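You operate a simulated robot arm through the tools that you are given. There is no shell and no other tool. Be economical: measure what you need, move in short steps, check, and stop when the job is done.

You are at the controls of a simulated two-armed robot. One attempt, no reset.

JOB
Fetch the black-handled lance and stand it on the top of the parts cabinet. Fetch the black probe and stand it in the drip tray. Put the white filter on the top of the side bench away on the upper shelf of the steel rack. Pick up the red-capped bottle with one hand, pass it to the other hand and put it on the top of the parts cabinet. Press the book in button two times. Press the blue button of the white meter to switch it off. Put the red bench brush on the lower deck of the store trolley. Open the powder table drawer, take the green hopper padlock from there and leave it on the ledge under the bleed cock, then shut the drawer. Take the rod and leave it on the top of the sack shelf. Put the blue-handled jug on the upper deck of the store trolley. Any order will do. Set down upright: black-handled lance, black probe, white filter, red-capped bottle, blue-handled jug.
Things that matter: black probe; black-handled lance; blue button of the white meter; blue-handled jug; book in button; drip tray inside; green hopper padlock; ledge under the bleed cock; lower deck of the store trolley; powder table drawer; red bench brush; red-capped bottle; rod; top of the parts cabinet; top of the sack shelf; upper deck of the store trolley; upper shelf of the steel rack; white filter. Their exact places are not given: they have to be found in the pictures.

The check looks at the end state, three seconds after you hand in, the way a careful person would. Anything else that was tipped, shoved, dropped, spilled or broken makes it a failure.

ROBOT AND FRAMES
Two 7-joint arms with two-finger grippers on one trunk, on a base that drives. Base frame: it is fixed to the floor where the robot stands at the start and does not move with it; the origin is under the middle of the robot, x ahead of it, y to its left, z up. Units: m, rad, N and s.
The left shoulder is at the start at [0.014, 0.169, 1.098], the right one opposite. Places, roughly: black probe (5x4x17 cm) [0, 2.1, 1]; black-handled lance (6x6x20 cm) [0.8, 0, 0.5]; blue button of the white meter [-3.8, -3.4, 0.9]; blue-handled jug [-4.5, 0.5, 1]; book in button [-2.3, 1.1, 1]; drip tray inside [-3.4, 0.9, 0.5]; green hopper padlock (5x3x9 cm) [-1.7, -1.4, 0.8]; ledge under the bleed cock (18x16 cm) [0.88, -3.94, 0.36]; lower deck of the store trolley [-2.6, -0.5, 0.2]; powder table drawer [-1.7, -1.3, 0.8]; red bench brush (15x4x9 cm) [-2, -1.5, 0.3]; red-capped bottle (6x6x14 cm) [0.7, 2.5, 0.9]; rod (5x4x17 cm) [-3.3, 0.9, 0.6]; top of the parts cabinet (25x51 cm) [-1.42, 1.58, 0.9]; top of the sack shelf (56x16 cm) [-0.56, -1.06, 0.74]; upper deck of the store trolley [-2.6, -0.5, 0.7]; upper shelf of the steel rack (24x144 cm) [-0.56, -5.74, 0.52]; white filter (5x5x9 cm) [0.7, 2.3, 0.9]. Payload 2.69 kg a hand.
The tool frame of a hand sits at the grasp point between the pads (the TCP): z along the fingers, y along the line on which they close. The tips reach 0.02 m beyond it. The gripper opens to 0.1 m. The gripper's body begins 0.063 m behind the TCP.
Orientation is told as [roll, pitch, yaw] about the base's x, y, z axes, in that order, counted from this pose: with the fingers straight down and closing along the base's y, the tool's x points along the base's -x, its y along +y and its z along -z.

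CONTROLS
- The arms move only by the tool send_rows. It takes "left_moves", "right_moves" or both (then of equal length, played together; a hand with none holds still); each is a list of rows, each a list of 7 numbers: the turn, a rotation vector about the tool's x, y, z in rad, then the shift along the tool's x, y, z in m, then the finger opening in m, from 0 to 0.1. In form: [[rx, ry, rz, x, y, z, claw], ...]. A call has 1 to 10 rows; each row shifts and turns the commanded pose from where the row before left it, along the tool's axes as they then stand. A row lasts 0.2 s, in which the tool goes at most 0.05 m and 0.15 rad; a call with a longer step from one row to the next is refused whole, and so is a gripper value outside its range. A pose out of reach is approached as far as the arm can. The call stops where the force on the tool passes 40 N (or 10 N more than at its start, if that is more) or the arm is blocked; 0.2 s more then pass. The fingers move at their own pace (about 0.108 m/s each) and stop on an object; they squeeze with about 43 N. The grip force told is the motor's: it shows also when the fingers shut on nothing. Time passes only in rows, and 0.2 s behind the last, so rows that do not move let the fingers close. The reply holds the time, the measured pose of the TCP, the force on the tool along the base axes, the opening and the grip force, in the units named above and with some noise, with the torque about the TCP (base axes, N m) and any sound that the robot's microphone picked up.
- Cameras (640 x 400 px; columns grow to the right, rows downward): "scene" is now at [0.1507, -0.0005, 0.9822]; the picture's right is [-0.01, -1.00, -0.00], its down [-0.66, 0.01, -0.75] and it looks along [0.75, -0.01, -0.66] (base axes); focal length 252 px, centre (320, 200). "left" rides on the left gripper at [0.07, 0.019, -0.099] in its tool frame; the picture's right is [-0.26, 0.97, 0.00], its down [-0.75, -0.20, -0.63] and it looks along [-0.61, -0.16, 0.78] (tool axes); focal length 230 px, centre (320, 200). "right" rides on the right gripper at [0.07, -0.019, -0.099] in its tool frame; the picture's right is [0.26, 0.97, 0.00], its down [-0.75, 0.20, -0.63] and it looks along [-0.61, 0.16, 0.78] (tool axes); focal length 230 px, centre (320, 200).
- capture(camera): a new picture of that camera. The clock stands still meanwhile.
- move_column(by): slides the trunk up (or, below 0, down) by that many m; the arms and the scene camera ride with it, the base frame stays. It gives what a move gives, with no picture.
- base_move(legs): drives the robot by 1 to 6 legs, each [ahead, turn to the left] in m and rad, along the robot's own axes; the way and the turn of a leg run together, so that a leg with both is an arc; at most 1.5 m and 3.142 rad a leg. The arms and the cameras ride along, it lands a little off, and it stops where it bumps. It gives what a move gives.
- turn_head(pan, tilt): turns the head with the scene camera to pan (to the left, within 1.047 rad either way) and tilt (down, from -0.506 to 1.204), counted from straight ahead of the robot. It gives what a move gives.
- point_at(camera, pixels): for up to 12 pixels [column, row] of the newest picture of that camera ("zoom" is the newest enlarged one), the place [x, y, z] in the base frame of the surface seen there, good to about 0.002 m. The clock stands still meanwhile.
- close_up(camera, box): a new picture of the part [left, top, right, bottom] of that camera's present view, enlarged. The clock stands still meanwhile.
- job_done(): hands the job in; it is judged then, once.

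Keep the steps short. Do not move on a guess: measure, check each grasp and each placing, and mend mistakes. In all there are 357 turns and 286 pictures (those below and enlarged ones count). Leave the grippers open and the arms clear of the work at the hand-in unless told otherwise, and finish with a single line.

The tools are called after "Emit:" by a JSON object that holds its "name" and its "arguments". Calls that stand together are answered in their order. send_rows: Moves the arms, as the interface text tells. Its arguments: {"type":"object","properties":{"left_moves":{"type":"array","items":{"type":"array","items":{"type":"number"}}},"right_moves":{"type":"array","items":{"type":"array","items":{"type":"number"}}}},"required":[]} The other tools are called the same way: move_column (by) slides the trunk up or down; base_move (legs) drives the base; turn_head (pan, tilt) turns the head that bears the scene camera; capture (camera) takes a picture; point_at (camera, pixels) gives the place of the surface under pixels of a picture; close_up (camera, box) takes an enlarged picture of a part of a camera's view; job_done () hands the job in.

At the start:

```text
time: 0.0
left_tool_pos: [0.4695, 0.2643, 0.7154]
left_ee_rot: [0.0, 0.005, 0.002]
left_wrist_force: [0.0, 0.0, -0.1]
left_wrist_torque: [-0.03, 0.01, -0.04]
left_grip_width: 0.1
left_grip_force: 0.1
right_tool_pos: [0.3983, -0.1533, 0.6956]
right_ee_rot: [0.001, -0.005, 0.0]
right_wrist_force: [0.2, -0.4, 0.5]
right_wrist_torque: [-0.01, 0.0, -0.01]
right_grip_width: 0.1001
right_grip_force: 0.0
trunk travel left (down, up): [-0.325, 0.365]
robot x, y, heading: [0.0002, -0.0013, 0.002]
head pan, tilt: [-0.014, 0.728]
```

scene: 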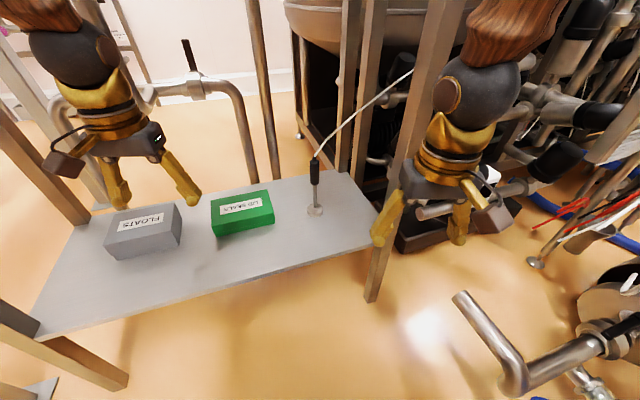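
right: 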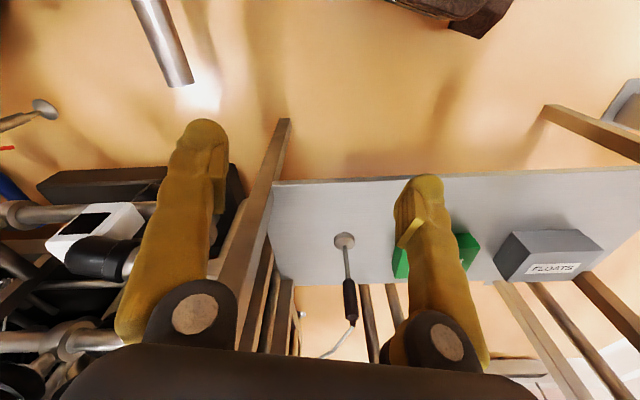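
left: 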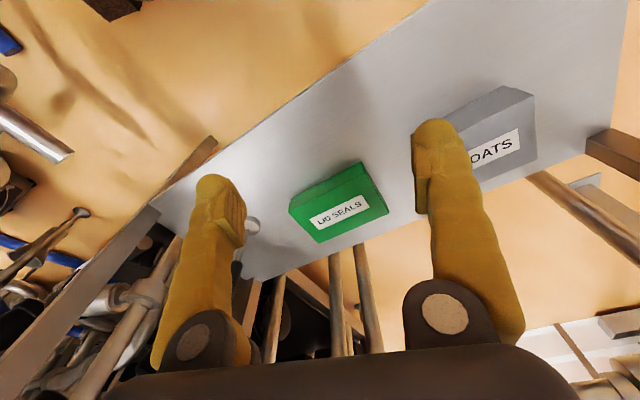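

I see the lance (black handle at about 315,170; foot at 315,210) standing on a grey shelf, with a hose/cable going up from it. I measure it and look closer.

Emit:
{"name": "close_up", "arguments": {"camera": "scene", "box": [240, 50, 440, 240]}}

Emit:
{"name": "point_at", "arguments": {"camera": "scene", "pixels": [[315, 165], [316, 180], [316, 195], [315, 211], [272, 200], [340, 215], [345, 182], [376, 225], [373, 285], [330, 143], [385, 85], [60, 320]]}}

```text
2.11 times, centred on (340, 145) of scene
```

zoom: 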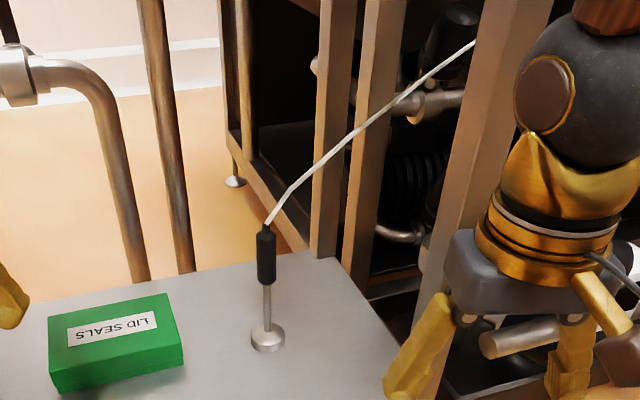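

```text
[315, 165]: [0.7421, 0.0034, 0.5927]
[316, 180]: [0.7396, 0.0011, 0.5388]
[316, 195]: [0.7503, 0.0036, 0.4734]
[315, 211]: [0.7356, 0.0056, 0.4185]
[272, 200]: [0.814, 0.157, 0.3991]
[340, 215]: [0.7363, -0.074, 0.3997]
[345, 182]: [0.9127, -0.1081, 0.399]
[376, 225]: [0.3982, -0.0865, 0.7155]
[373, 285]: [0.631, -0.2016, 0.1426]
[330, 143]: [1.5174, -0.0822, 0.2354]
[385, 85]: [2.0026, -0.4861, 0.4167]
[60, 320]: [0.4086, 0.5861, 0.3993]
```

A thin white line runs from the handle top to behind the right post. I measure it along its length.

Emit:
{"name": "point_at", "arguments": {"camera": "zoom", "pixels": [[266, 222], [277, 205], [289, 189], [320, 163], [353, 133], [395, 98], [430, 73], [468, 45], [266, 232], [266, 280], [266, 345], [445, 300]]}}

Emit:
{"name": "turn_head", "arguments": {"pan": -0.4, "tilt": 0.4}}

Emit:
{"name": "capture", "arguments": {"camera": "scene"}}

```text
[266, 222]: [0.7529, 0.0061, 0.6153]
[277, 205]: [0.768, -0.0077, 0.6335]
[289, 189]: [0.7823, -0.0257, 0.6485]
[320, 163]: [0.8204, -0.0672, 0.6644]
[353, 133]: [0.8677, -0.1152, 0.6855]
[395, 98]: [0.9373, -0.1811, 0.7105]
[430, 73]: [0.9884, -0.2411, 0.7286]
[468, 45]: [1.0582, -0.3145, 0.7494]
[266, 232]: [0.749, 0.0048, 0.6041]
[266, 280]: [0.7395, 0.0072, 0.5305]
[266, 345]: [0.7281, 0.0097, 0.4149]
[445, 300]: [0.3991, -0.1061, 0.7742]
```

```text
time: 0.9
left_tool_pos: [0.4707, 0.2628, 0.7146]
left_ee_rot: [-0.001, 0.005, 0.0]
left_wrist_force: [0.4, -0.2, 0.3]
left_wrist_torque: [-0.02, -0.03, -0.03]
left_grip_width: 0.1
left_grip_force: 0.1
right_tool_pos: [0.4, -0.1521, 0.6955]
right_ee_rot: [-0.001, -0.003, 0.0]
right_wrist_force: [-0.3, -0.1, 0.5]
right_wrist_torque: [0.01, -0.02, 0.01]
right_grip_width: 0.1003
right_grip_force: 0.0
trunk travel left (down, up): [-0.325, 0.365]
robot x, y, heading: [0.002, 0.0028, 0.001]
head pan, tilt: [-0.4, 0.4]
```

```text
281 pictures are left
```

scene: 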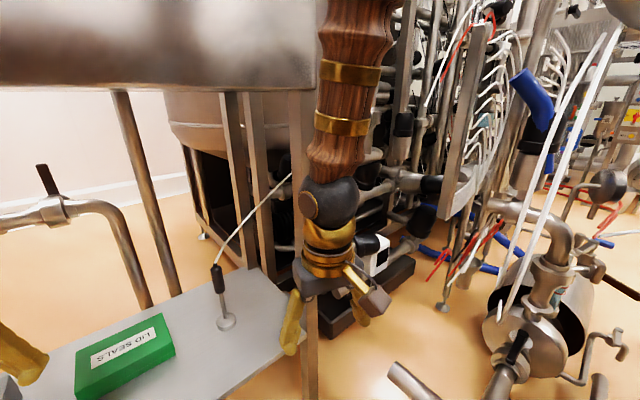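

Emit:
{"name": "point_at", "arguments": {"camera": "scene", "pixels": [[150, 50], [150, 85], [290, 85], [300, 40], [218, 265], [240, 225], [265, 200], [287, 177], [310, 390], [240, 150], [30, 40], [355, 245]]}}

Emit:
{"name": "turn_head", "arguments": {"pan": 0.1, "tilt": 0.1}}

Emit:
{"name": "capture", "arguments": {"camera": "scene"}}

```text
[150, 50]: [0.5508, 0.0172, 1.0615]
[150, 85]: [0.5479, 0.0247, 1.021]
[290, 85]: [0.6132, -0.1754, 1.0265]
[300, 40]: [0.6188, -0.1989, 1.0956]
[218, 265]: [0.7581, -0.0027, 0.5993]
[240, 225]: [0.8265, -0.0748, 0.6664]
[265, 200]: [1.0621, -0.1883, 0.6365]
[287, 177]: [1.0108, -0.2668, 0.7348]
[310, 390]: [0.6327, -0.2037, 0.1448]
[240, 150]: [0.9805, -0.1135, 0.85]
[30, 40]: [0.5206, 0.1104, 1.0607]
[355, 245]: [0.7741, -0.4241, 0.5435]
```

```text
time: 1.8
left_tool_pos: [0.4699, 0.2626, 0.7145]
left_ee_rot: [0.0, 0.006, -0.001]
left_wrist_force: [-1.0, -0.1, 0.1]
left_wrist_torque: [0.0, 0.02, 0.01]
left_grip_width: 0.0999
left_grip_force: 0.1
right_tool_pos: [0.3993, -0.1509, 0.6955]
right_ee_rot: [0.001, -0.003, 0.0]
right_wrist_force: [0.4, 0.7, 0.8]
right_wrist_torque: [0.02, -0.03, 0.03]
right_grip_width: 0.1001
right_grip_force: 0.0
trunk travel left (down, up): [-0.325, 0.365]
robot x, y, heading: [-0.0022, 0.0009, 0.0]
head pan, tilt: [0.099, 0.099]
```

```text
280 pictures are left
```

scene: 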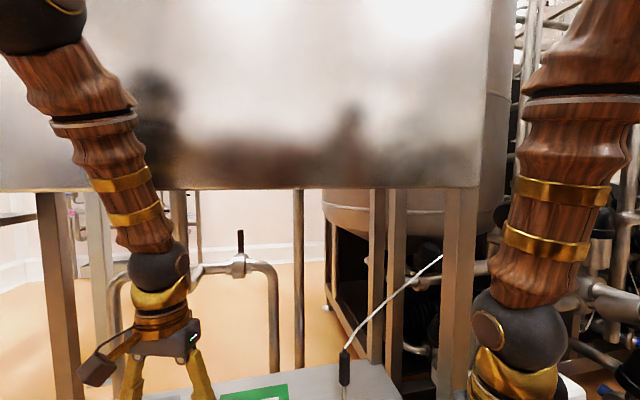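

The tank overhangs the shelf from z≈1.02 up, so I will approach the lance with the right hand tilted forward. First I tilt the right hand.

Emit:
{"name": "send_rows", "arguments": {"right_moves": [[0, -0.15, 0, 0, 0, 0, 0.1], [0, -0.15, 0, 0, 0, 0, 0.1], [0, -0.15, 0, 0, 0, 0, 0.1], [0, -0.15, 0, 0, 0, 0, 0.1], [0, -0.15, 0, 0, 0, 0, 0.1], [0, -0.15, 0, 0, 0, 0, 0.1], [0, -0.15, 0, 0, 0, 0, 0.1]]}}

Emit:
{"name": "turn_head", "arguments": {"pan": 0, "tilt": 0.65}}

Emit:
{"name": "capture", "arguments": {"camera": "scene"}}

Emit:
{"name": "capture", "arguments": {"camera": "right"}}

```text
time: 3.4
left_tool_pos: [0.4708, 0.2637, 0.7138]
left_ee_rot: [0.001, 0.007, -0.001]
left_wrist_force: [-1.3, 0.3, 0.6]
left_wrist_torque: [0.01, 0.0, 0.04]
left_grip_width: 0.1001
left_grip_force: 0.1
right_tool_pos: [0.4002, -0.1534, 0.6957]
right_ee_rot: [-0.004, -1.054, 0.002]
right_wrist_force: [-0.1, -0.7, 0.0]
right_wrist_torque: [0.0, 0.02, -0.03]
right_grip_width: 0.1
right_grip_force: 0.0
trunk travel left (down, up): [-0.325, 0.365]
robot x, y, heading: [-0.002, -0.0006, -0.002]
head pan, tilt: [0.099, 0.099]
```

```text
time: 4.4
left_tool_pos: [0.4704, 0.2632, 0.714]
left_ee_rot: [0.0, 0.007, 0.001]
left_wrist_force: [0.0, 0.7, 0.6]
left_wrist_torque: [0.05, -0.01, -0.01]
left_grip_width: 0.0999
left_grip_force: 0.0
right_tool_pos: [0.3985, -0.1526, 0.695]
right_ee_rot: [-0.001, -1.051, 0.001]
right_wrist_force: [0.6, 0.0, -0.3]
right_wrist_torque: [-0.01, 0.02, 0.0]
right_grip_width: 0.1
right_grip_force: 0.1
trunk travel left (down, up): [-0.325, 0.365]
robot x, y, heading: [-0.0009, 0.0022, -0.002]
head pan, tilt: [0.0, 0.649]
```

```text
279 pictures are left
```

scene: 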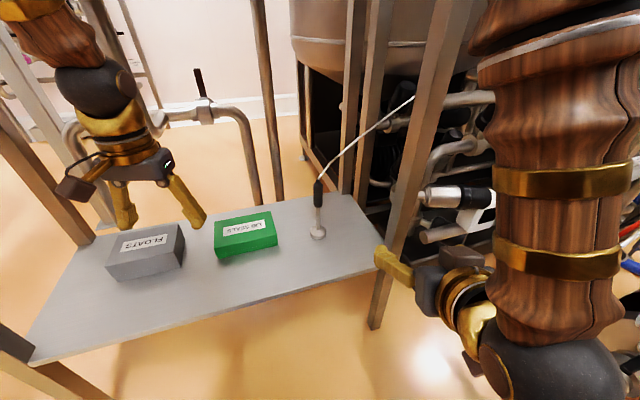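

```text
278 pictures are left
```

right: 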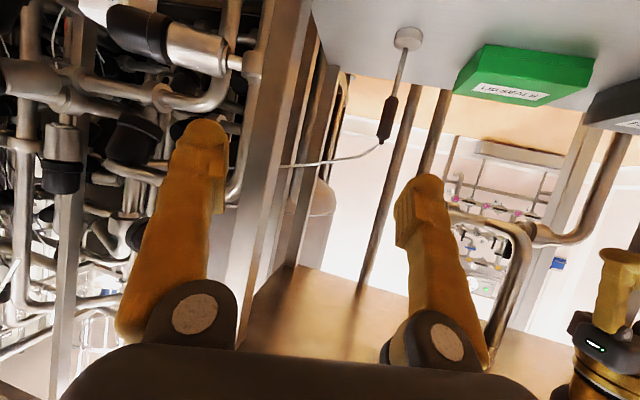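

Emit:
{"name": "point_at", "arguments": {"camera": "right", "pixels": [[385, 125], [382, 143], [368, 152], [345, 160], [320, 163], [300, 165], [285, 166], [270, 166], [395, 100], [403, 50]]}}

Emit:
{"name": "close_up", "arguments": {"camera": "right", "box": [220, 80, 440, 220]}}

```text
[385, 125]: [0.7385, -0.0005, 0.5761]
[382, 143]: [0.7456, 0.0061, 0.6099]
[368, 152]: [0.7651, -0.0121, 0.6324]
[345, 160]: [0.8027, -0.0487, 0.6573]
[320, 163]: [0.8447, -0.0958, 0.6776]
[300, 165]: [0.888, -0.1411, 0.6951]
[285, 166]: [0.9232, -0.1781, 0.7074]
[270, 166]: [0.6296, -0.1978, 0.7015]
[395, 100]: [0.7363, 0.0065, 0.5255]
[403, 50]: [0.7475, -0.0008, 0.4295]
```

```text
2.86 times, centred on (330, 150) of right
```

zoom: 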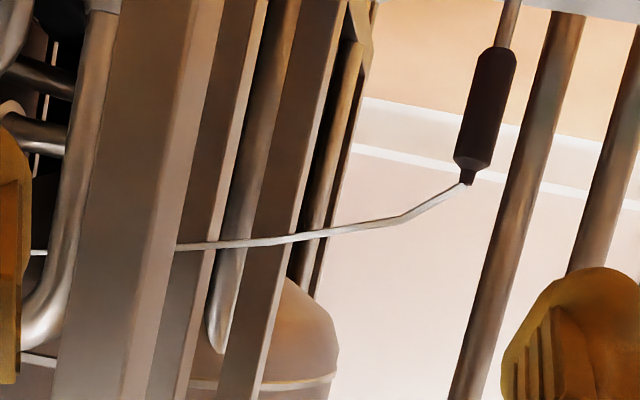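

Emit:
{"name": "close_up", "arguments": {"camera": "right", "box": [0, 80, 260, 240]}}

Emit:
{"name": "point_at", "arguments": {"camera": "right", "pixels": [[234, 166], [233, 167], [235, 167]]}}

```text
2.46 times, centred on (130, 160) of right
```

zoom: 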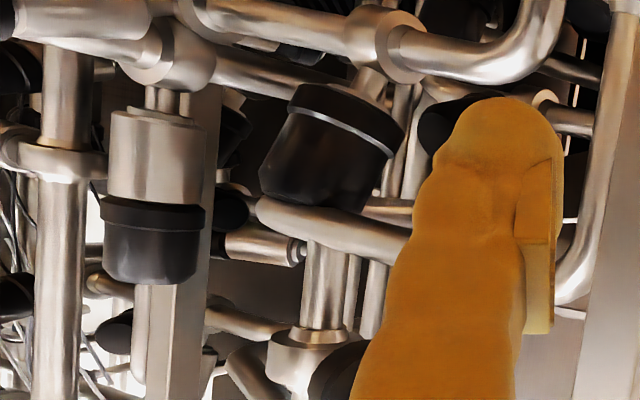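

```text
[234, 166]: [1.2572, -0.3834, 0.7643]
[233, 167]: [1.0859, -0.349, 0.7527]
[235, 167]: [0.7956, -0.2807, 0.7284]
```

Emit:
{"name": "send_rows", "arguments": {"right_moves": [[0, 0, 0, 0, 0.05, 0.0, 0.1], [0, 0, 0, 0, 0.05, 0.0, 0.1]]}}

Emit:
{"name": "capture", "arguments": {"camera": "right"}}

Emit:
{"name": "close_up", "arguments": {"camera": "right", "box": [140, 80, 340, 220]}}

```text
time: 5.0
left_tool_pos: [0.4703, 0.2641, 0.7144]
left_ee_rot: [0.0, 0.007, 0.0]
left_wrist_force: [-0.5, 0.3, 0.1]
left_wrist_torque: [-0.01, -0.02, 0.0]
left_grip_width: 0.0999
left_grip_force: 0.0
right_tool_pos: [0.3993, -0.055, 0.6947]
right_ee_rot: [-0.003, -1.052, -0.005]
right_wrist_force: [-1.2, 0.6, -0.6]
right_wrist_torque: [0.02, -0.05, 0.0]
right_grip_width: 0.0999
right_grip_force: 0.1
trunk travel left (down, up): [-0.325, 0.365]
robot x, y, heading: [-0.0009, 0.0004, -0.001]
head pan, tilt: [0.0, 0.649]
```

```text
275 pictures are left
```

right: 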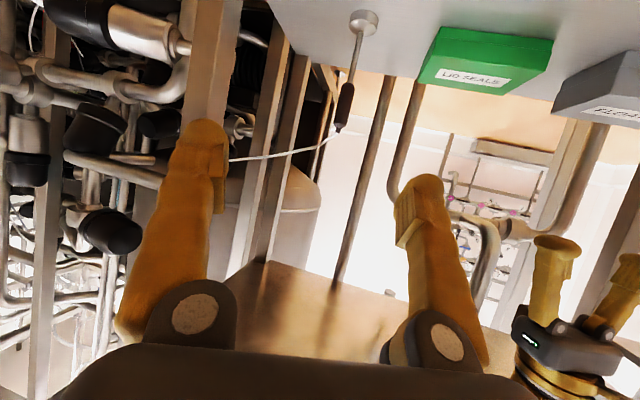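

```text
2.86 times, centred on (240, 150) of right
```

zoom: 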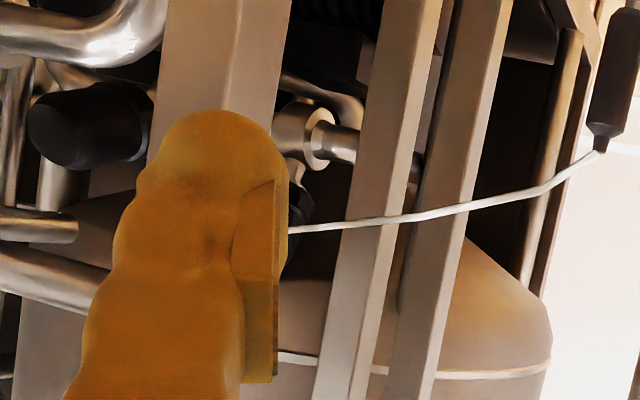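

The wire's far end stays hidden. I line the right hand up in front of the handle (axis about x 0.752, y 0.004, z 0.57).

Emit:
{"name": "send_rows", "arguments": {"right_moves": [[0, 0, 0, -0.011, 0.0098, 0.0362, 0.1], [0, 0, 0, -0.011, 0.0098, 0.0362, 0.1], [0, 0, 0, -0.011, 0.0098, 0.0362, 0.1], [0, 0, 0, -0.011, 0.0098, 0.0362, 0.1], [0, 0, 0, -0.011, 0.0098, 0.0362, 0.1], [0, 0, 0, -0.011, 0.0098, 0.0362, 0.1]]}}

Emit:
{"name": "capture", "arguments": {"camera": "right"}}

Emit:
{"name": "capture", "arguments": {"camera": "scene"}}

```text
time: 6.4
left_tool_pos: [0.4703, 0.2643, 0.7146]
left_ee_rot: [-0.001, 0.007, 0.0]
left_wrist_force: [-0.3, -0.2, 0.0]
left_wrist_torque: [-0.01, -0.02, 0.0]
left_grip_width: 0.0999
left_grip_force: 0.1
right_tool_pos: [0.6251, -0.0018, 0.6485]
right_ee_rot: [-0.003, -1.058, -0.004]
right_wrist_force: [0.0, -0.1, 0.4]
right_wrist_torque: [-0.01, 0.02, 0.01]
right_grip_width: 0.0999
right_grip_force: 0.1
trunk travel left (down, up): [-0.325, 0.365]
robot x, y, heading: [0.0006, -0.0016, 0.004]
head pan, tilt: [0.0, 0.649]
```

```text
273 pictures are left
```

right: 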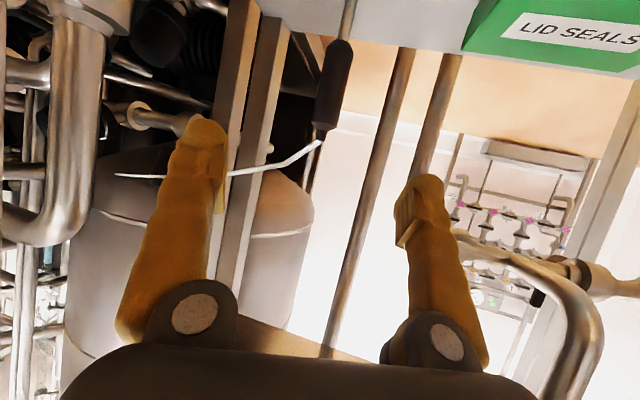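

```text
272 pictures are left
```

scene: 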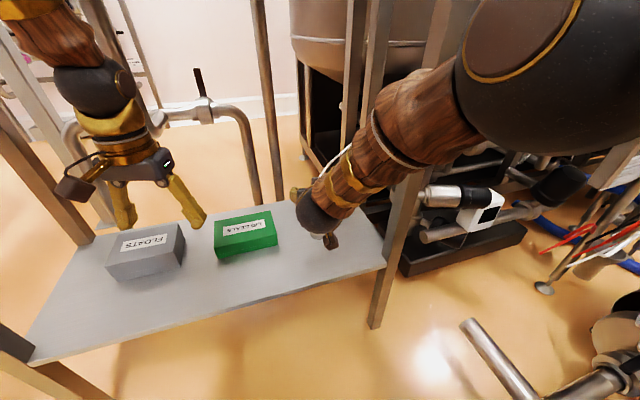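

The wire ends free in the air at (115,175) in the right view: it is a part of the lance, or a stiff lead. I measure its end and the posts round it.

Emit:
{"name": "point_at", "arguments": {"camera": "right", "pixels": [[117, 175], [130, 176], [150, 177], [230, 172], [290, 160], [322, 142], [220, 250], [245, 230], [375, 140], [430, 130], [270, 110], [235, 100]]}}

Emit:
{"name": "close_up", "arguments": {"camera": "right", "box": [80, 60, 360, 230]}}

```text
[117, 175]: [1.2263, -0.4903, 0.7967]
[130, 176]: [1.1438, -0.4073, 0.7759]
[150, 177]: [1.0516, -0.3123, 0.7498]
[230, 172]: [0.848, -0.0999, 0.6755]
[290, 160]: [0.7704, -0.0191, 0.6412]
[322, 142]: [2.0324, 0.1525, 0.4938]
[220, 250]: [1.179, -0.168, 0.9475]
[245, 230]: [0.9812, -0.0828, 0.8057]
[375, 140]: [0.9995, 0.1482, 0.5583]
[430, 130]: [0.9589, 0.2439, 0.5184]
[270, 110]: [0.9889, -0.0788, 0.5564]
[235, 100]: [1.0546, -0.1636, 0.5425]
```

```text
2.29 times, centred on (220, 145) of right
```

zoom: 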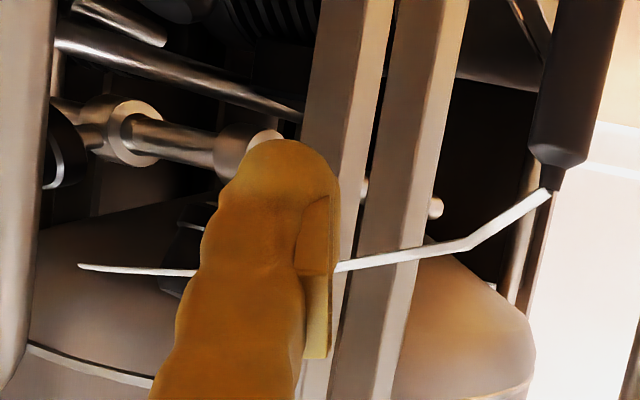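

Tip at about (1.23,-0.49,0.80). I advance along the fingers 0.145 m onto the handle, still open.

Emit:
{"name": "send_rows", "arguments": {"right_moves": [[0, 0, 0, 0, 0.002, 0.036, 0.1], [0, 0, 0, 0, 0.002, 0.036, 0.1], [0, 0, 0, 0, 0.002, 0.036, 0.1], [0, 0, 0, 0, 0, 0.036, 0.1]]}}

Emit:
{"name": "capture", "arguments": {"camera": "right"}}

```text
time: 7.6
left_tool_pos: [0.4695, 0.2632, 0.7122]
left_ee_rot: [-0.001, 0.014, -0.001]
left_wrist_force: [-0.2, 0.7, -0.5]
left_wrist_torque: [0.0, 0.02, 0.04]
left_grip_width: 0.0998
left_grip_force: 0.0
right_tool_pos: [0.6508, -0.0246, 0.6421]
right_ee_rot: [-0.038, -1.067, 0.0]
right_wrist_force: [-0.8, 0.4, -0.2]
right_wrist_torque: [0.01, -0.01, 0.03]
right_grip_width: 0.1
right_grip_force: 0.0
right hand out of reach, approached as far as the arm can: row 1, 2, 3, 4
trunk travel left (down, up): [-0.325, 0.365]
robot x, y, heading: [-0.0006, 0.0001, 0.002]
head pan, tilt: [0.0, 0.649]
stopped in row 4 (right hand): the arm was blocked; the commanded pose is now the measured one
```

```text
270 pictures are left
```

right: 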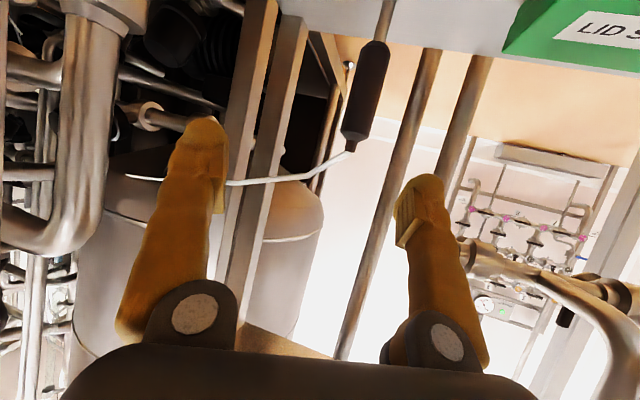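

Out of reach. I lower the hand and centre it on the handle, then drive ahead.

Emit:
{"name": "send_rows", "arguments": {"right_moves": [[0, 0, 0, 0.025, 0.01, 0.003, 0.1], [0, 0, 0, 0.025, 0.01, 0.003, 0.1], [0, 0, 0, 0.025, 0.01, 0.003, 0.1]]}}

Emit:
{"name": "base_move", "arguments": {"legs": [[0.08, 0]]}}

Emit:
{"name": "capture", "arguments": {"camera": "right"}}

```text
time: 8.6
left_tool_pos: [0.4686, 0.2616, 0.7111]
left_ee_rot: [0.0, 0.017, -0.002]
left_wrist_force: [0.2, 0.0, -0.1]
left_wrist_torque: [0.0, 0.02, 0.0]
left_grip_width: 0.1
left_grip_force: 0.0
right_tool_pos: [0.6273, -0.0601, 0.5985]
right_ee_rot: [-0.099, -1.093, 0.016]
right_wrist_force: [0.9, -0.6, 0.0]
right_wrist_torque: [-0.01, -0.02, 0.04]
right_grip_width: 0.1001
right_grip_force: 0.2
right hand out of reach, approached as far as the arm can: row 1, 2, 3
trunk travel left (down, up): [-0.325, 0.365]
robot x, y, heading: [0.006, 0.0041, -0.0]
head pan, tilt: [0.0, 0.649]
stopped in row 3 (right hand): the arm was blocked; the commanded pose is now the measured one
```

```text
time: 9.2
left_tool_pos: [0.4668, 0.2615, 0.7085]
left_ee_rot: [-0.002, 0.027, -0.001]
left_wrist_force: [-0.2, -0.8, -0.3]
left_wrist_torque: [-0.02, 0.01, 0.01]
left_grip_width: 0.1001
left_grip_force: 0.2
right_tool_pos: [0.6292, -0.062, 0.5967]
right_ee_rot: [-0.106, -1.094, 0.019]
right_wrist_force: [-0.1, 1.1, -0.4]
right_wrist_torque: [0.0, 0.0, 0.02]
right_grip_width: 0.1001
right_grip_force: 0.1
trunk travel left (down, up): [-0.325, 0.365]
robot x, y, heading: [0.005, -0.0003, 0.004]
head pan, tilt: [0.0, 0.649]
stopped in leg 1: the robot was blocked; the commanded pose is now the measured one
```

```text
269 pictures are left
```

right: 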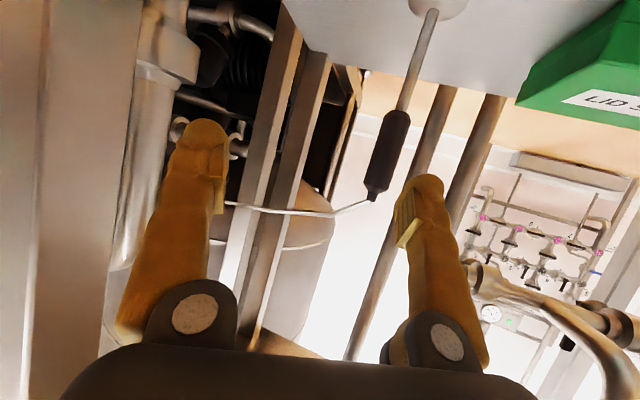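

The base is blocked ahead (likely an arm against the tank front). I back off 0.2 m and look.

Emit:
{"name": "base_move", "arguments": {"legs": [[-0.2, 0]]}}

Emit:
{"name": "turn_head", "arguments": {"pan": 0, "tilt": 0.75}}

Emit:
{"name": "capture", "arguments": {"camera": "scene"}}

```text
time: 10.8
left_tool_pos: [0.2727, 0.2603, 0.7079]
left_ee_rot: [-0.002, 0.025, -0.008]
left_wrist_force: [0.4, 1.0, 0.0]
left_wrist_torque: [-0.02, -0.01, -0.02]
left_grip_width: 0.1
left_grip_force: 0.0
right_tool_pos: [0.4403, -0.0649, 0.5876]
right_ee_rot: [-0.111, -1.088, 0.015]
right_wrist_force: [0.1, -0.4, -0.1]
right_wrist_torque: [-0.03, 0.0, -0.03]
right_grip_width: 0.0999
right_grip_force: 0.1
trunk travel left (down, up): [-0.325, 0.365]
robot x, y, heading: [-0.2031, 0.0015, -0.003]
head pan, tilt: [0.0, 0.649]
```

```text
time: 11.5
left_tool_pos: [0.2624, 0.261, 0.7138]
left_ee_rot: [-0.003, 0.01, -0.005]
left_wrist_force: [0.4, -0.6, -0.4]
left_wrist_torque: [0.01, -0.05, 0.03]
left_grip_width: 0.1
left_grip_force: 0.2
right_tool_pos: [0.4401, -0.0657, 0.5892]
right_ee_rot: [-0.123, -1.106, 0.019]
right_wrist_force: [0.2, -0.4, -0.6]
right_wrist_torque: [0.02, 0.0, 0.02]
right_grip_width: 0.0998
right_grip_force: 0.1
trunk travel left (down, up): [-0.325, 0.365]
robot x, y, heading: [-0.2006, 0.0019, -0.006]
head pan, tilt: [0.0, 0.75]
```

```text
268 pictures are left
```

scene: 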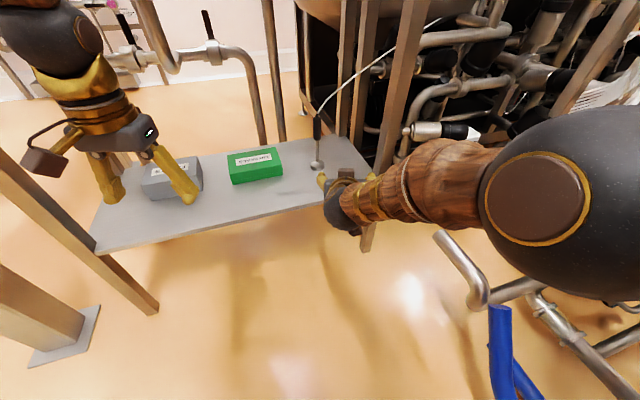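

I raise the left hand by 0.2 m so I can lower the trunk, and bring the right hand up and centred.

Emit:
{"name": "send_rows", "arguments": {"left_moves": [[0, 0, 0, 0, 0, -0.04, 0.1], [0, 0, 0, 0, 0, -0.04, 0.1], [0, 0, 0, 0, 0, -0.04, 0.1], [0, 0, 0, 0, 0, -0.04, 0.1], [0, 0, 0, 0, 0, -0.04, 0.1]], "right_moves": [[0, 0, 0, -0.025, 0.014, -0.02, 0.1], [0, 0, 0, -0.025, 0.014, -0.02, 0.1], [0, 0, 0, -0.025, 0.014, -0.02, 0.1], [0, 0, 0, -0.025, 0.014, -0.02, 0.1], [0, 0, 0, -0.025, 0.014, -0.02, 0.1]]}}

Emit:
{"name": "move_column", "arguments": {"by": -0.3}}

Emit:
{"name": "capture", "arguments": {"camera": "scene"}}

```text
time: 12.7
left_tool_pos: [0.2643, 0.2627, 0.9147]
left_ee_rot: [-0.001, 0.01, -0.008]
left_wrist_force: [0.0, -0.4, 0.4]
left_wrist_torque: [0.01, 0.0, 0.01]
left_grip_width: 0.1
left_grip_force: 0.0
right_tool_pos: [0.4072, 0.0072, 0.7458]
right_ee_rot: [-0.121, -1.101, 0.006]
right_wrist_force: [-0.1, -0.3, -0.6]
right_wrist_torque: [0.03, -0.01, 0.02]
right_grip_width: 0.1001
right_grip_force: 0.1
trunk travel left (down, up): [-0.325, 0.365]
robot x, y, heading: [-0.2009, 0.0012, -0.004]
head pan, tilt: [0.0, 0.75]
```

```text
time: 15.7
left_tool_pos: [0.2642, 0.263, 0.6149]
left_ee_rot: [-0.002, 0.012, -0.009]
left_wrist_force: [0.0, -0.5, 0.2]
left_wrist_torque: [-0.02, -0.01, -0.01]
left_grip_width: 0.1
left_grip_force: 0.1
right_tool_pos: [0.4085, 0.0098, 0.4496]
right_ee_rot: [-0.113, -1.103, 0.0]
right_wrist_force: [-0.3, 0.4, -0.3]
right_wrist_torque: [0.04, -0.02, 0.06]
right_grip_width: 0.1003
right_grip_force: 0.0
trunk travel left (down, up): [-0.025, 0.665]
robot x, y, heading: [-0.1963, -0.0036, -0.001]
head pan, tilt: [0.0, 0.75]
```

```text
267 pictures are left
```

scene: 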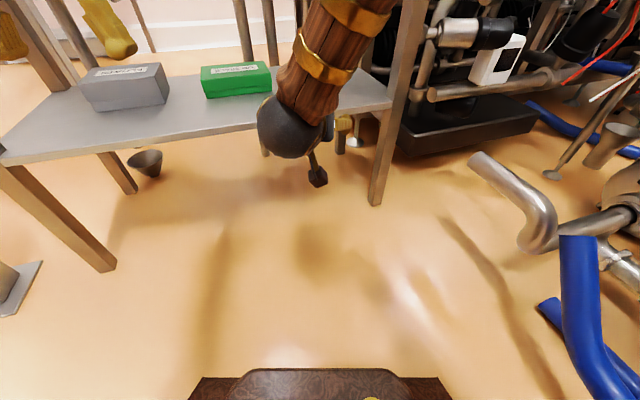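

Trunk is low. I raise the right hand ~0.14 m and level its roll.

Emit:
{"name": "send_rows", "arguments": {"right_moves": [[0, 0, 0, -0.031, 0, -0.016, 0.1], [0, 0, 0, -0.031, 0, -0.016, 0.1], [0, 0, 0, -0.031, 0, -0.016, 0.1], [0, 0, 0, -0.031, 0, -0.016, 0.1], [0, -0.1, 0.1, 0, 0, 0, 0.1]]}}

Emit:
{"name": "capture", "arguments": {"camera": "right"}}

```text
time: 16.9
left_tool_pos: [0.2642, 0.2631, 0.6153]
left_ee_rot: [-0.003, 0.01, -0.007]
left_wrist_force: [1.2, -0.4, -0.3]
left_wrist_torque: [-0.03, 0.0, 0.03]
left_grip_width: 0.1
left_grip_force: 0.1
right_tool_pos: [0.4145, 0.0065, 0.598]
right_ee_rot: [0.191, -1.202, -0.347]
right_wrist_force: [0.1, -0.5, 0.8]
right_wrist_torque: [0.02, 0.05, 0.0]
right_grip_width: 0.0998
right_grip_force: 0.0
trunk travel left (down, up): [-0.025, 0.665]
robot x, y, heading: [-0.2026, 0.0009, -0.001]
head pan, tilt: [0.0, 0.75]
```

```text
266 pictures are left
```

right: 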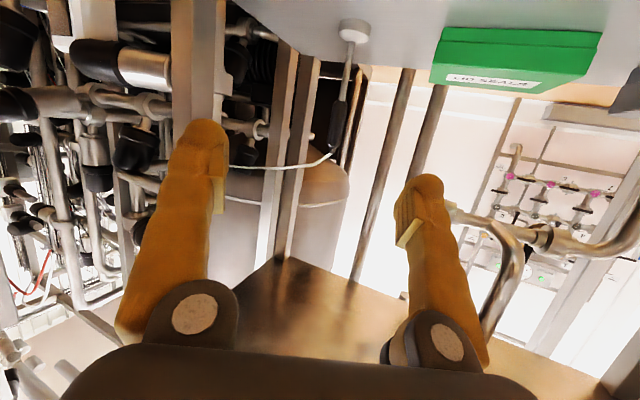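

I correct the orientation so the closing line is level along y (rotation −0.13 about tool x, −0.124 about tool z).

Emit:
{"name": "send_rows", "arguments": {"right_moves": [[-0.065, 0, -0.062, 0, 0, 0, 0.1], [-0.065, 0, -0.062, 0, 0, 0, 0.1]]}}

```text
time: 17.5
left_tool_pos: [0.2637, 0.2626, 0.6161]
left_ee_rot: [-0.001, 0.009, -0.006]
left_wrist_force: [0.5, -0.8, 0.1]
left_wrist_torque: [0.02, -0.01, 0.0]
left_grip_width: 0.1
left_grip_force: 0.0
right_tool_pos: [0.4099, 0.0109, 0.5886]
right_ee_rot: [-0.044, -1.202, 0.05]
right_wrist_force: [0.0, -0.4, 0.2]
right_wrist_torque: [-0.01, 0.0, 0.01]
right_grip_width: 0.1
right_grip_force: 0.1
trunk travel left (down, up): [-0.025, 0.665]
robot x, y, heading: [-0.1956, 0.0006, -0.002]
head pan, tilt: [0.0, 0.75]
```

Good: level now. I drive ahead 0.2 m.

Emit:
{"name": "base_move", "arguments": {"legs": [[0.2, 0]]}}

Emit:
{"name": "capture", "arguments": {"camera": "right"}}

Emit:
{"name": "capture", "arguments": {"camera": "scene"}}

```text
time: 19.0
left_tool_pos: [0.4569, 0.2608, 0.6151]
left_ee_rot: [0.0, 0.01, -0.009]
left_wrist_force: [-0.7, -0.1, 0.1]
left_wrist_torque: [-0.02, -0.01, -0.01]
left_grip_width: 0.1001
left_grip_force: 0.2
right_tool_pos: [0.6034, 0.01, 0.5918]
right_ee_rot: [-0.032, -1.206, 0.04]
right_wrist_force: [0.4, -0.9, 0.1]
right_wrist_torque: [0.01, 0.02, 0.02]
right_grip_width: 0.1
right_grip_force: 0.1
trunk travel left (down, up): [-0.025, 0.665]
robot x, y, heading: [-0.0068, -0.0041, -0.004]
head pan, tilt: [0.0, 0.75]
```

```text
265 pictures are left
```

right: 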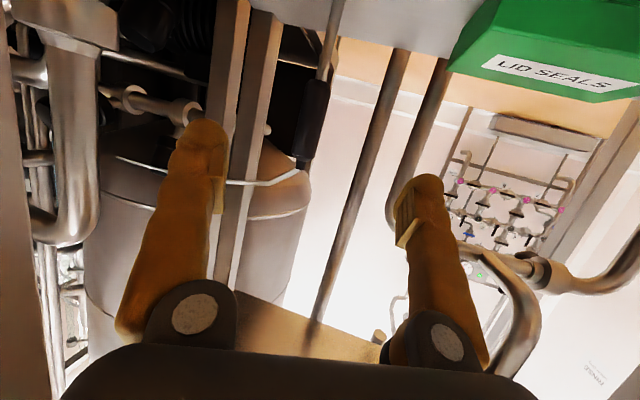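

```text
264 pictures are left
```

scene: 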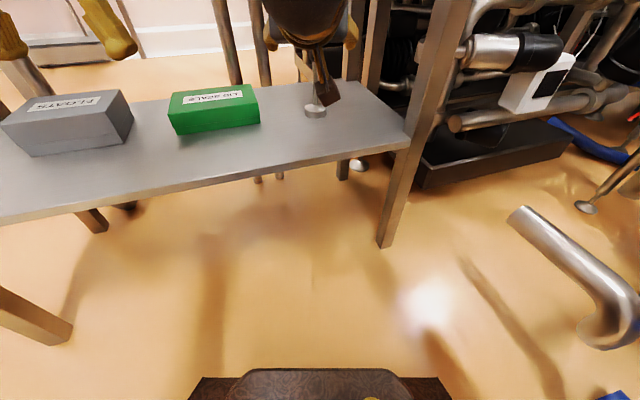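

I advance in short rows toward the handle (~0.149 ahead, 0.02 down).

Emit:
{"name": "send_rows", "arguments": {"right_moves": [[0, 0, 0, -0.009, -0.001, 0.0365, 0.1], [0, 0, 0, -0.009, -0.001, 0.0365, 0.1], [0, 0, 0, -0.009, -0.001, 0.0365, 0.1], [0, 0, 0, -0.009, -0.001, 0.0365, 0.1]]}}

Emit:
{"name": "capture", "arguments": {"camera": "right"}}

```text
time: 20.0
left_tool_pos: [0.4473, 0.2616, 0.6223]
left_ee_rot: [-0.002, -0.005, -0.009]
left_wrist_force: [0.0, -0.5, -0.4]
left_wrist_torque: [0.0, -0.03, 0.03]
left_grip_width: 0.1
left_grip_force: 0.1
right_tool_pos: [0.7474, 0.0107, 0.5844]
right_ee_rot: [-0.041, -1.221, 0.052]
right_wrist_force: [0.3, -0.9, 1.2]
right_wrist_torque: [-0.01, 0.04, 0.01]
right_grip_width: 0.1001
right_grip_force: 0.0
trunk travel left (down, up): [-0.025, 0.665]
robot x, y, heading: [-0.004, -0.0013, -0.001]
head pan, tilt: [0.0, 0.75]
```

```text
263 pictures are left
```

right: 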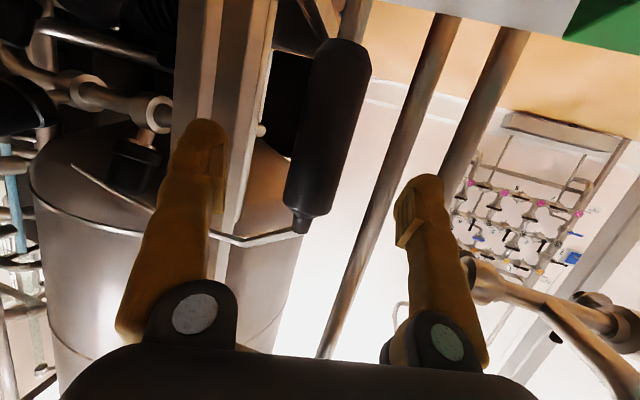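

The handle is between the fingers. I lower 0.015 and close.

Emit:
{"name": "send_rows", "arguments": {"right_moves": [[0, 0, 0, 0.014, -0.003, 0.006, 0.1], [0, 0, 0, 0, 0, 0, 0.05], [0, 0, 0, 0, 0, 0, 0.0], [0, 0, 0, 0, 0, 0, 0.0], [0, 0, 0, 0, 0, 0, 0.0]]}}

Emit:
{"name": "capture", "arguments": {"camera": "right"}}

```text
time: 21.2
left_tool_pos: [0.4481, 0.2625, 0.6222]
left_ee_rot: [0.0, -0.006, -0.008]
left_wrist_force: [-0.2, -0.1, -0.7]
left_wrist_torque: [0.02, -0.01, -0.02]
left_grip_width: 0.1003
left_grip_force: 0.0
right_tool_pos: [0.7489, 0.0064, 0.5703]
right_ee_rot: [-0.036, -1.223, 0.04]
right_wrist_force: [0.7, 0.2, 0.0]
right_wrist_torque: [-0.08, -0.07, 0.02]
right_grip_width: 0.0221
right_grip_force: 42.9
trunk travel left (down, up): [-0.025, 0.665]
robot x, y, heading: [-0.002, -0.0051, -0.005]
head pan, tilt: [0.0, 0.75]
```

```text
262 pictures are left
```

right: 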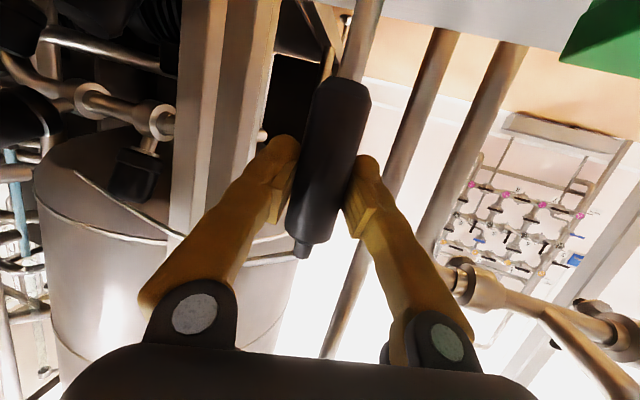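

Gripped at 0.022 m. I lift 0.04 m straight up and look at what the wire does.

Emit:
{"name": "send_rows", "arguments": {"right_moves": [[0, 0, 0, -0.018, 0, -0.007, 0.0], [0, 0, 0, -0.018, 0, -0.007, 0.0]]}}

Emit:
{"name": "capture", "arguments": {"camera": "right"}}

Emit:
{"name": "capture", "arguments": {"camera": "scene"}}

```text
time: 21.8
left_tool_pos: [0.4494, 0.2615, 0.6221]
left_ee_rot: [-0.002, -0.005, -0.009]
left_wrist_force: [0.3, 0.1, 0.1]
left_wrist_torque: [-0.02, -0.02, -0.01]
left_grip_width: 0.1
left_grip_force: 0.1
right_tool_pos: [0.7461, 0.0066, 0.6106]
right_ee_rot: [-0.036, -1.222, 0.041]
right_wrist_force: [-0.1, -0.2, -3.4]
right_wrist_torque: [-0.03, 0.0, 0.0]
right_grip_width: 0.0222
right_grip_force: 42.7
trunk travel left (down, up): [-0.025, 0.665]
robot x, y, heading: [-0.0051, -0.0012, -0.004]
head pan, tilt: [0.0, 0.75]
```

```text
261 pictures are left
```

right: 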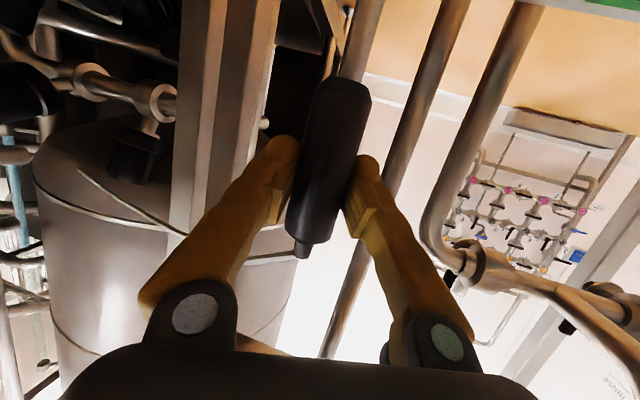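

```text
260 pictures are left
```

scene: 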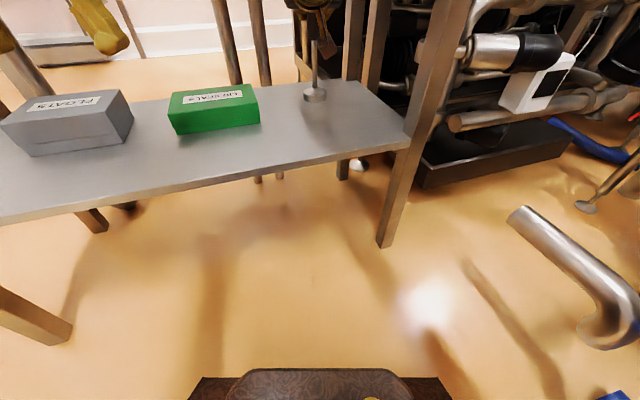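

The lance is free (about 3.4 N) and the wire moves with it as a light stiff tail behind the table leg. To get it out unhooked I must draw it along its own line, back and to the left. First I move the left hand out of the way and lift the lance another 0.08.

Emit:
{"name": "send_rows", "arguments": {"left_moves": [[0, 0, 0, 0.04, 0.03, -0.03, 0.1], [0, 0, 0, 0.04, 0.03, -0.03, 0.1], [0, 0, 0, 0.04, 0.03, -0.03, 0.1], [0, 0, 0, 0.04, 0.03, -0.03, 0.1], [0, 0, 0, 0.04, 0.03, -0.03, 0.1]], "right_moves": [[0, 0, 0, -0.015, 0, -0.006, 0.0], [0, 0, 0, -0.015, 0, -0.006, 0.0], [0, 0, 0, -0.015, 0, -0.006, 0.0], [0, 0, 0, -0.015, 0, -0.006, 0.0], [0, 0, 0, -0.015, 0, -0.006, 0.0]]}}

Emit:
{"name": "capture", "arguments": {"camera": "right"}}

```text
refused: row 1 steps farther than a row can; nothing moved
```

```text
259 pictures are left
```

right: 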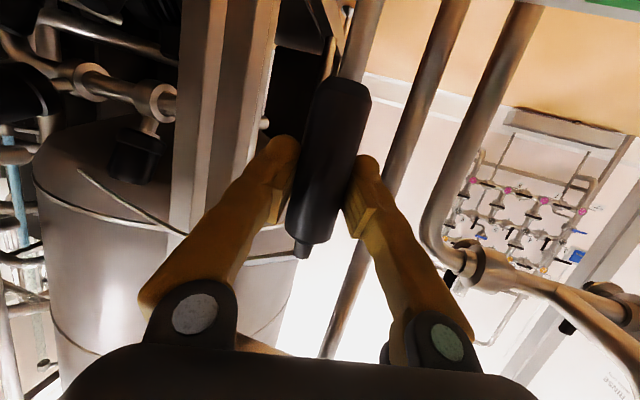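

Step was too long; I send it in smaller steps.

Emit:
{"name": "send_rows", "arguments": {"left_moves": [[0, 0, 0, 0.03, 0.025, -0.025, 0.1], [0, 0, 0, 0.03, 0.025, -0.025, 0.1], [0, 0, 0, 0.03, 0.025, -0.025, 0.1], [0, 0, 0, 0.03, 0.025, -0.025, 0.1], [0, 0, 0, 0.03, 0.025, -0.025, 0.1]], "right_moves": [[0, 0, 0, -0.015, 0, -0.006, 0.0], [0, 0, 0, -0.015, 0, -0.006, 0.0], [0, 0, 0, -0.015, 0, -0.006, 0.0], [0, 0, 0, -0.015, 0, -0.006, 0.0], [0, 0, 0, -0.015, 0, -0.006, 0.0]]}}

Emit:
{"name": "capture", "arguments": {"camera": "right"}}

Emit:
{"name": "point_at", "arguments": {"camera": "right", "pixels": [[83, 172], [110, 192], [130, 205], [150, 218]]}}

```text
time: 23.0
left_tool_pos: [0.2983, 0.3894, 0.745]
left_ee_rot: [-0.002, 0.0, -0.007]
left_wrist_force: [0.1, -0.5, 0.3]
left_wrist_torque: [0.02, -0.02, 0.0]
left_grip_width: 0.0997
left_grip_force: 0.0
right_tool_pos: [0.7442, 0.0078, 0.6904]
right_ee_rot: [-0.035, -1.222, 0.042]
right_wrist_force: [0.5, 0.4, -3.2]
right_wrist_torque: [-0.01, 0.01, 0.03]
right_grip_width: 0.0225
right_grip_force: 42.8
trunk travel left (down, up): [-0.025, 0.665]
robot x, y, heading: [-0.0061, 0.0, -0.002]
head pan, tilt: [0.0, 0.75]
```

```text
258 pictures are left
```

right: 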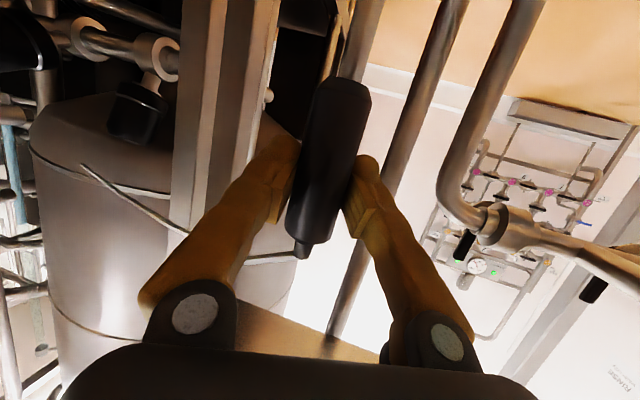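

```text
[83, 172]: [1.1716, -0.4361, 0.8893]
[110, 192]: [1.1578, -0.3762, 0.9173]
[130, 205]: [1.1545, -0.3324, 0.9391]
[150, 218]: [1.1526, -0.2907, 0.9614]
```

The tail tip moves with the hand, so it is free. Before drawing out I check the box heights under the way.

Emit:
{"name": "point_at", "arguments": {"camera": "scene", "pixels": [[215, 95], [185, 97], [75, 100], [90, 95], [40, 110], [315, 96], [440, 50], [395, 130], [375, 60]]}}

```text
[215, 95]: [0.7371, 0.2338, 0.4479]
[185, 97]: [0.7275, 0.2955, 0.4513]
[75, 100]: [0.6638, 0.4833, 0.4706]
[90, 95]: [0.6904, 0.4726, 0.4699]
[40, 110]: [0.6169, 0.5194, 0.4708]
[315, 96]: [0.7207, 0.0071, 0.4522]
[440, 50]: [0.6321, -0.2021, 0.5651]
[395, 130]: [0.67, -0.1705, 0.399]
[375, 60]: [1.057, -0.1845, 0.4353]
```

Boxes top out at 0.47, the foot is at 0.52: clear. I draw the lance back and left 0.15 m each way.

Emit:
{"name": "send_rows", "arguments": {"right_moves": [[0, 0, 0, 0.0102, 0.031, -0.0282, 0.0], [0, 0, 0, 0.0102, 0.031, -0.0282, 0.0], [0, 0, 0, 0.0102, 0.031, -0.0282, 0.0], [0, 0, 0, 0.0102, 0.031, -0.0282, 0.0], [0, 0, 0, 0.0102, 0.031, -0.0282, 0.0]]}}

Emit:
{"name": "capture", "arguments": {"camera": "right"}}

Emit:
{"name": "capture", "arguments": {"camera": "scene"}}

```text
time: 24.2
left_tool_pos: [0.2993, 0.389, 0.7447]
left_ee_rot: [-0.002, -0.001, -0.008]
left_wrist_force: [0.5, 1.0, 0.0]
left_wrist_torque: [0.01, -0.01, -0.01]
left_grip_width: 0.1001
left_grip_force: 0.1
right_tool_pos: [0.6039, 0.138, 0.6819]
right_ee_rot: [-0.019, -1.21, -0.016]
right_wrist_force: [1.2, -0.1, -3.1]
right_wrist_torque: [-0.03, -0.01, -0.01]
right_grip_width: 0.0221
right_grip_force: 43.1
trunk travel left (down, up): [-0.025, 0.665]
robot x, y, heading: [-0.0092, -0.0043, -0.001]
head pan, tilt: [0.0, 0.75]
```

```text
257 pictures are left
```

right: 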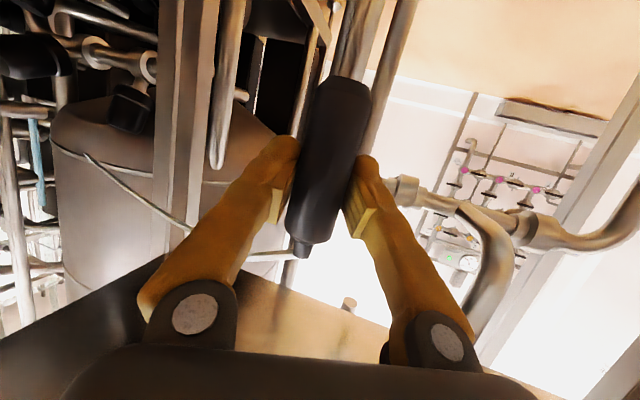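

```text
256 pictures are left
```

scene: 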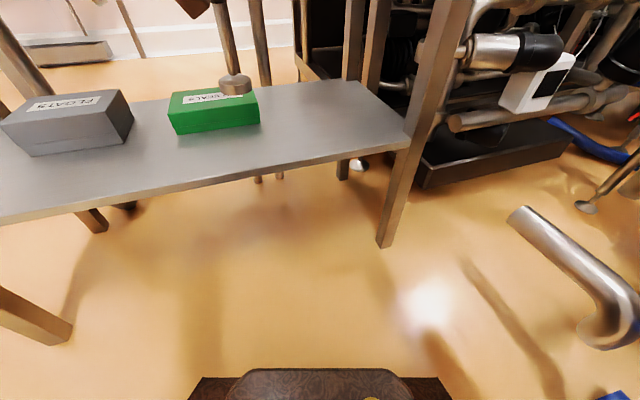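

Moving freely. I continue another 0.15 m.

Emit:
{"name": "send_rows", "arguments": {"right_moves": [[0, 0, 0, 0.0102, 0.034, -0.0282, 0.0], [0, 0, 0, 0.0102, 0.034, -0.0282, 0.0], [0, 0, 0, 0.0102, 0.034, -0.0282, 0.0], [0, 0, 0, 0.0102, 0.034, -0.0282, 0.0], [0, 0, 0, 0.0102, 0.034, -0.0282, 0.0]]}}

Emit:
{"name": "turn_head", "arguments": {"pan": 0, "tilt": 0.2}}

Emit:
{"name": "capture", "arguments": {"camera": "right"}}

Emit:
{"name": "capture", "arguments": {"camera": "scene"}}

```text
time: 25.4
left_tool_pos: [0.2989, 0.3899, 0.7442]
left_ee_rot: [-0.001, -0.001, -0.01]
left_wrist_force: [-0.3, -0.3, 0.0]
left_wrist_torque: [-0.01, 0.02, 0.02]
left_grip_width: 0.1
left_grip_force: 0.1
right_tool_pos: [0.5339, 0.2041, 0.6792]
right_ee_rot: [-0.044, -1.22, 0.046]
right_wrist_force: [0.5, -0.6, -3.9]
right_wrist_torque: [-0.01, -0.02, 0.0]
right_grip_width: 0.0217
right_grip_force: 43.0
right hand out of reach, approached as far as the arm can: row 2, 3, 4, 5
trunk travel left (down, up): [-0.025, 0.665]
robot x, y, heading: [-0.0086, 0.0027, -0.003]
head pan, tilt: [0.0, 0.75]
```

```text
time: 26.4
left_tool_pos: [0.299, 0.389, 0.7446]
left_ee_rot: [-0.002, -0.004, -0.009]
left_wrist_force: [0.2, -0.3, -0.3]
left_wrist_torque: [0.02, 0.01, 0.0]
left_grip_width: 0.1
left_grip_force: 0.2
right_tool_pos: [0.5335, 0.2039, 0.6822]
right_ee_rot: [-0.036, -1.222, 0.04]
right_wrist_force: [0.8, -0.6, -4.0]
right_wrist_torque: [0.03, -0.03, -0.01]
right_grip_width: 0.0217
right_grip_force: 43.4
trunk travel left (down, up): [-0.025, 0.665]
robot x, y, heading: [-0.0037, 0.0007, -0.006]
head pan, tilt: [0.0, 0.201]
```

```text
255 pictures are left
```

right: 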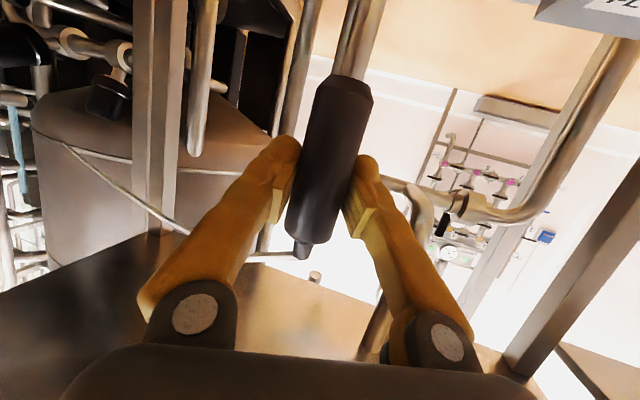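

```text
254 pictures are left
```

scene: 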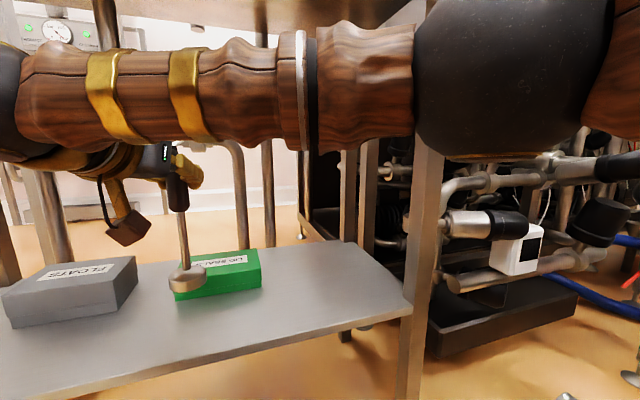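

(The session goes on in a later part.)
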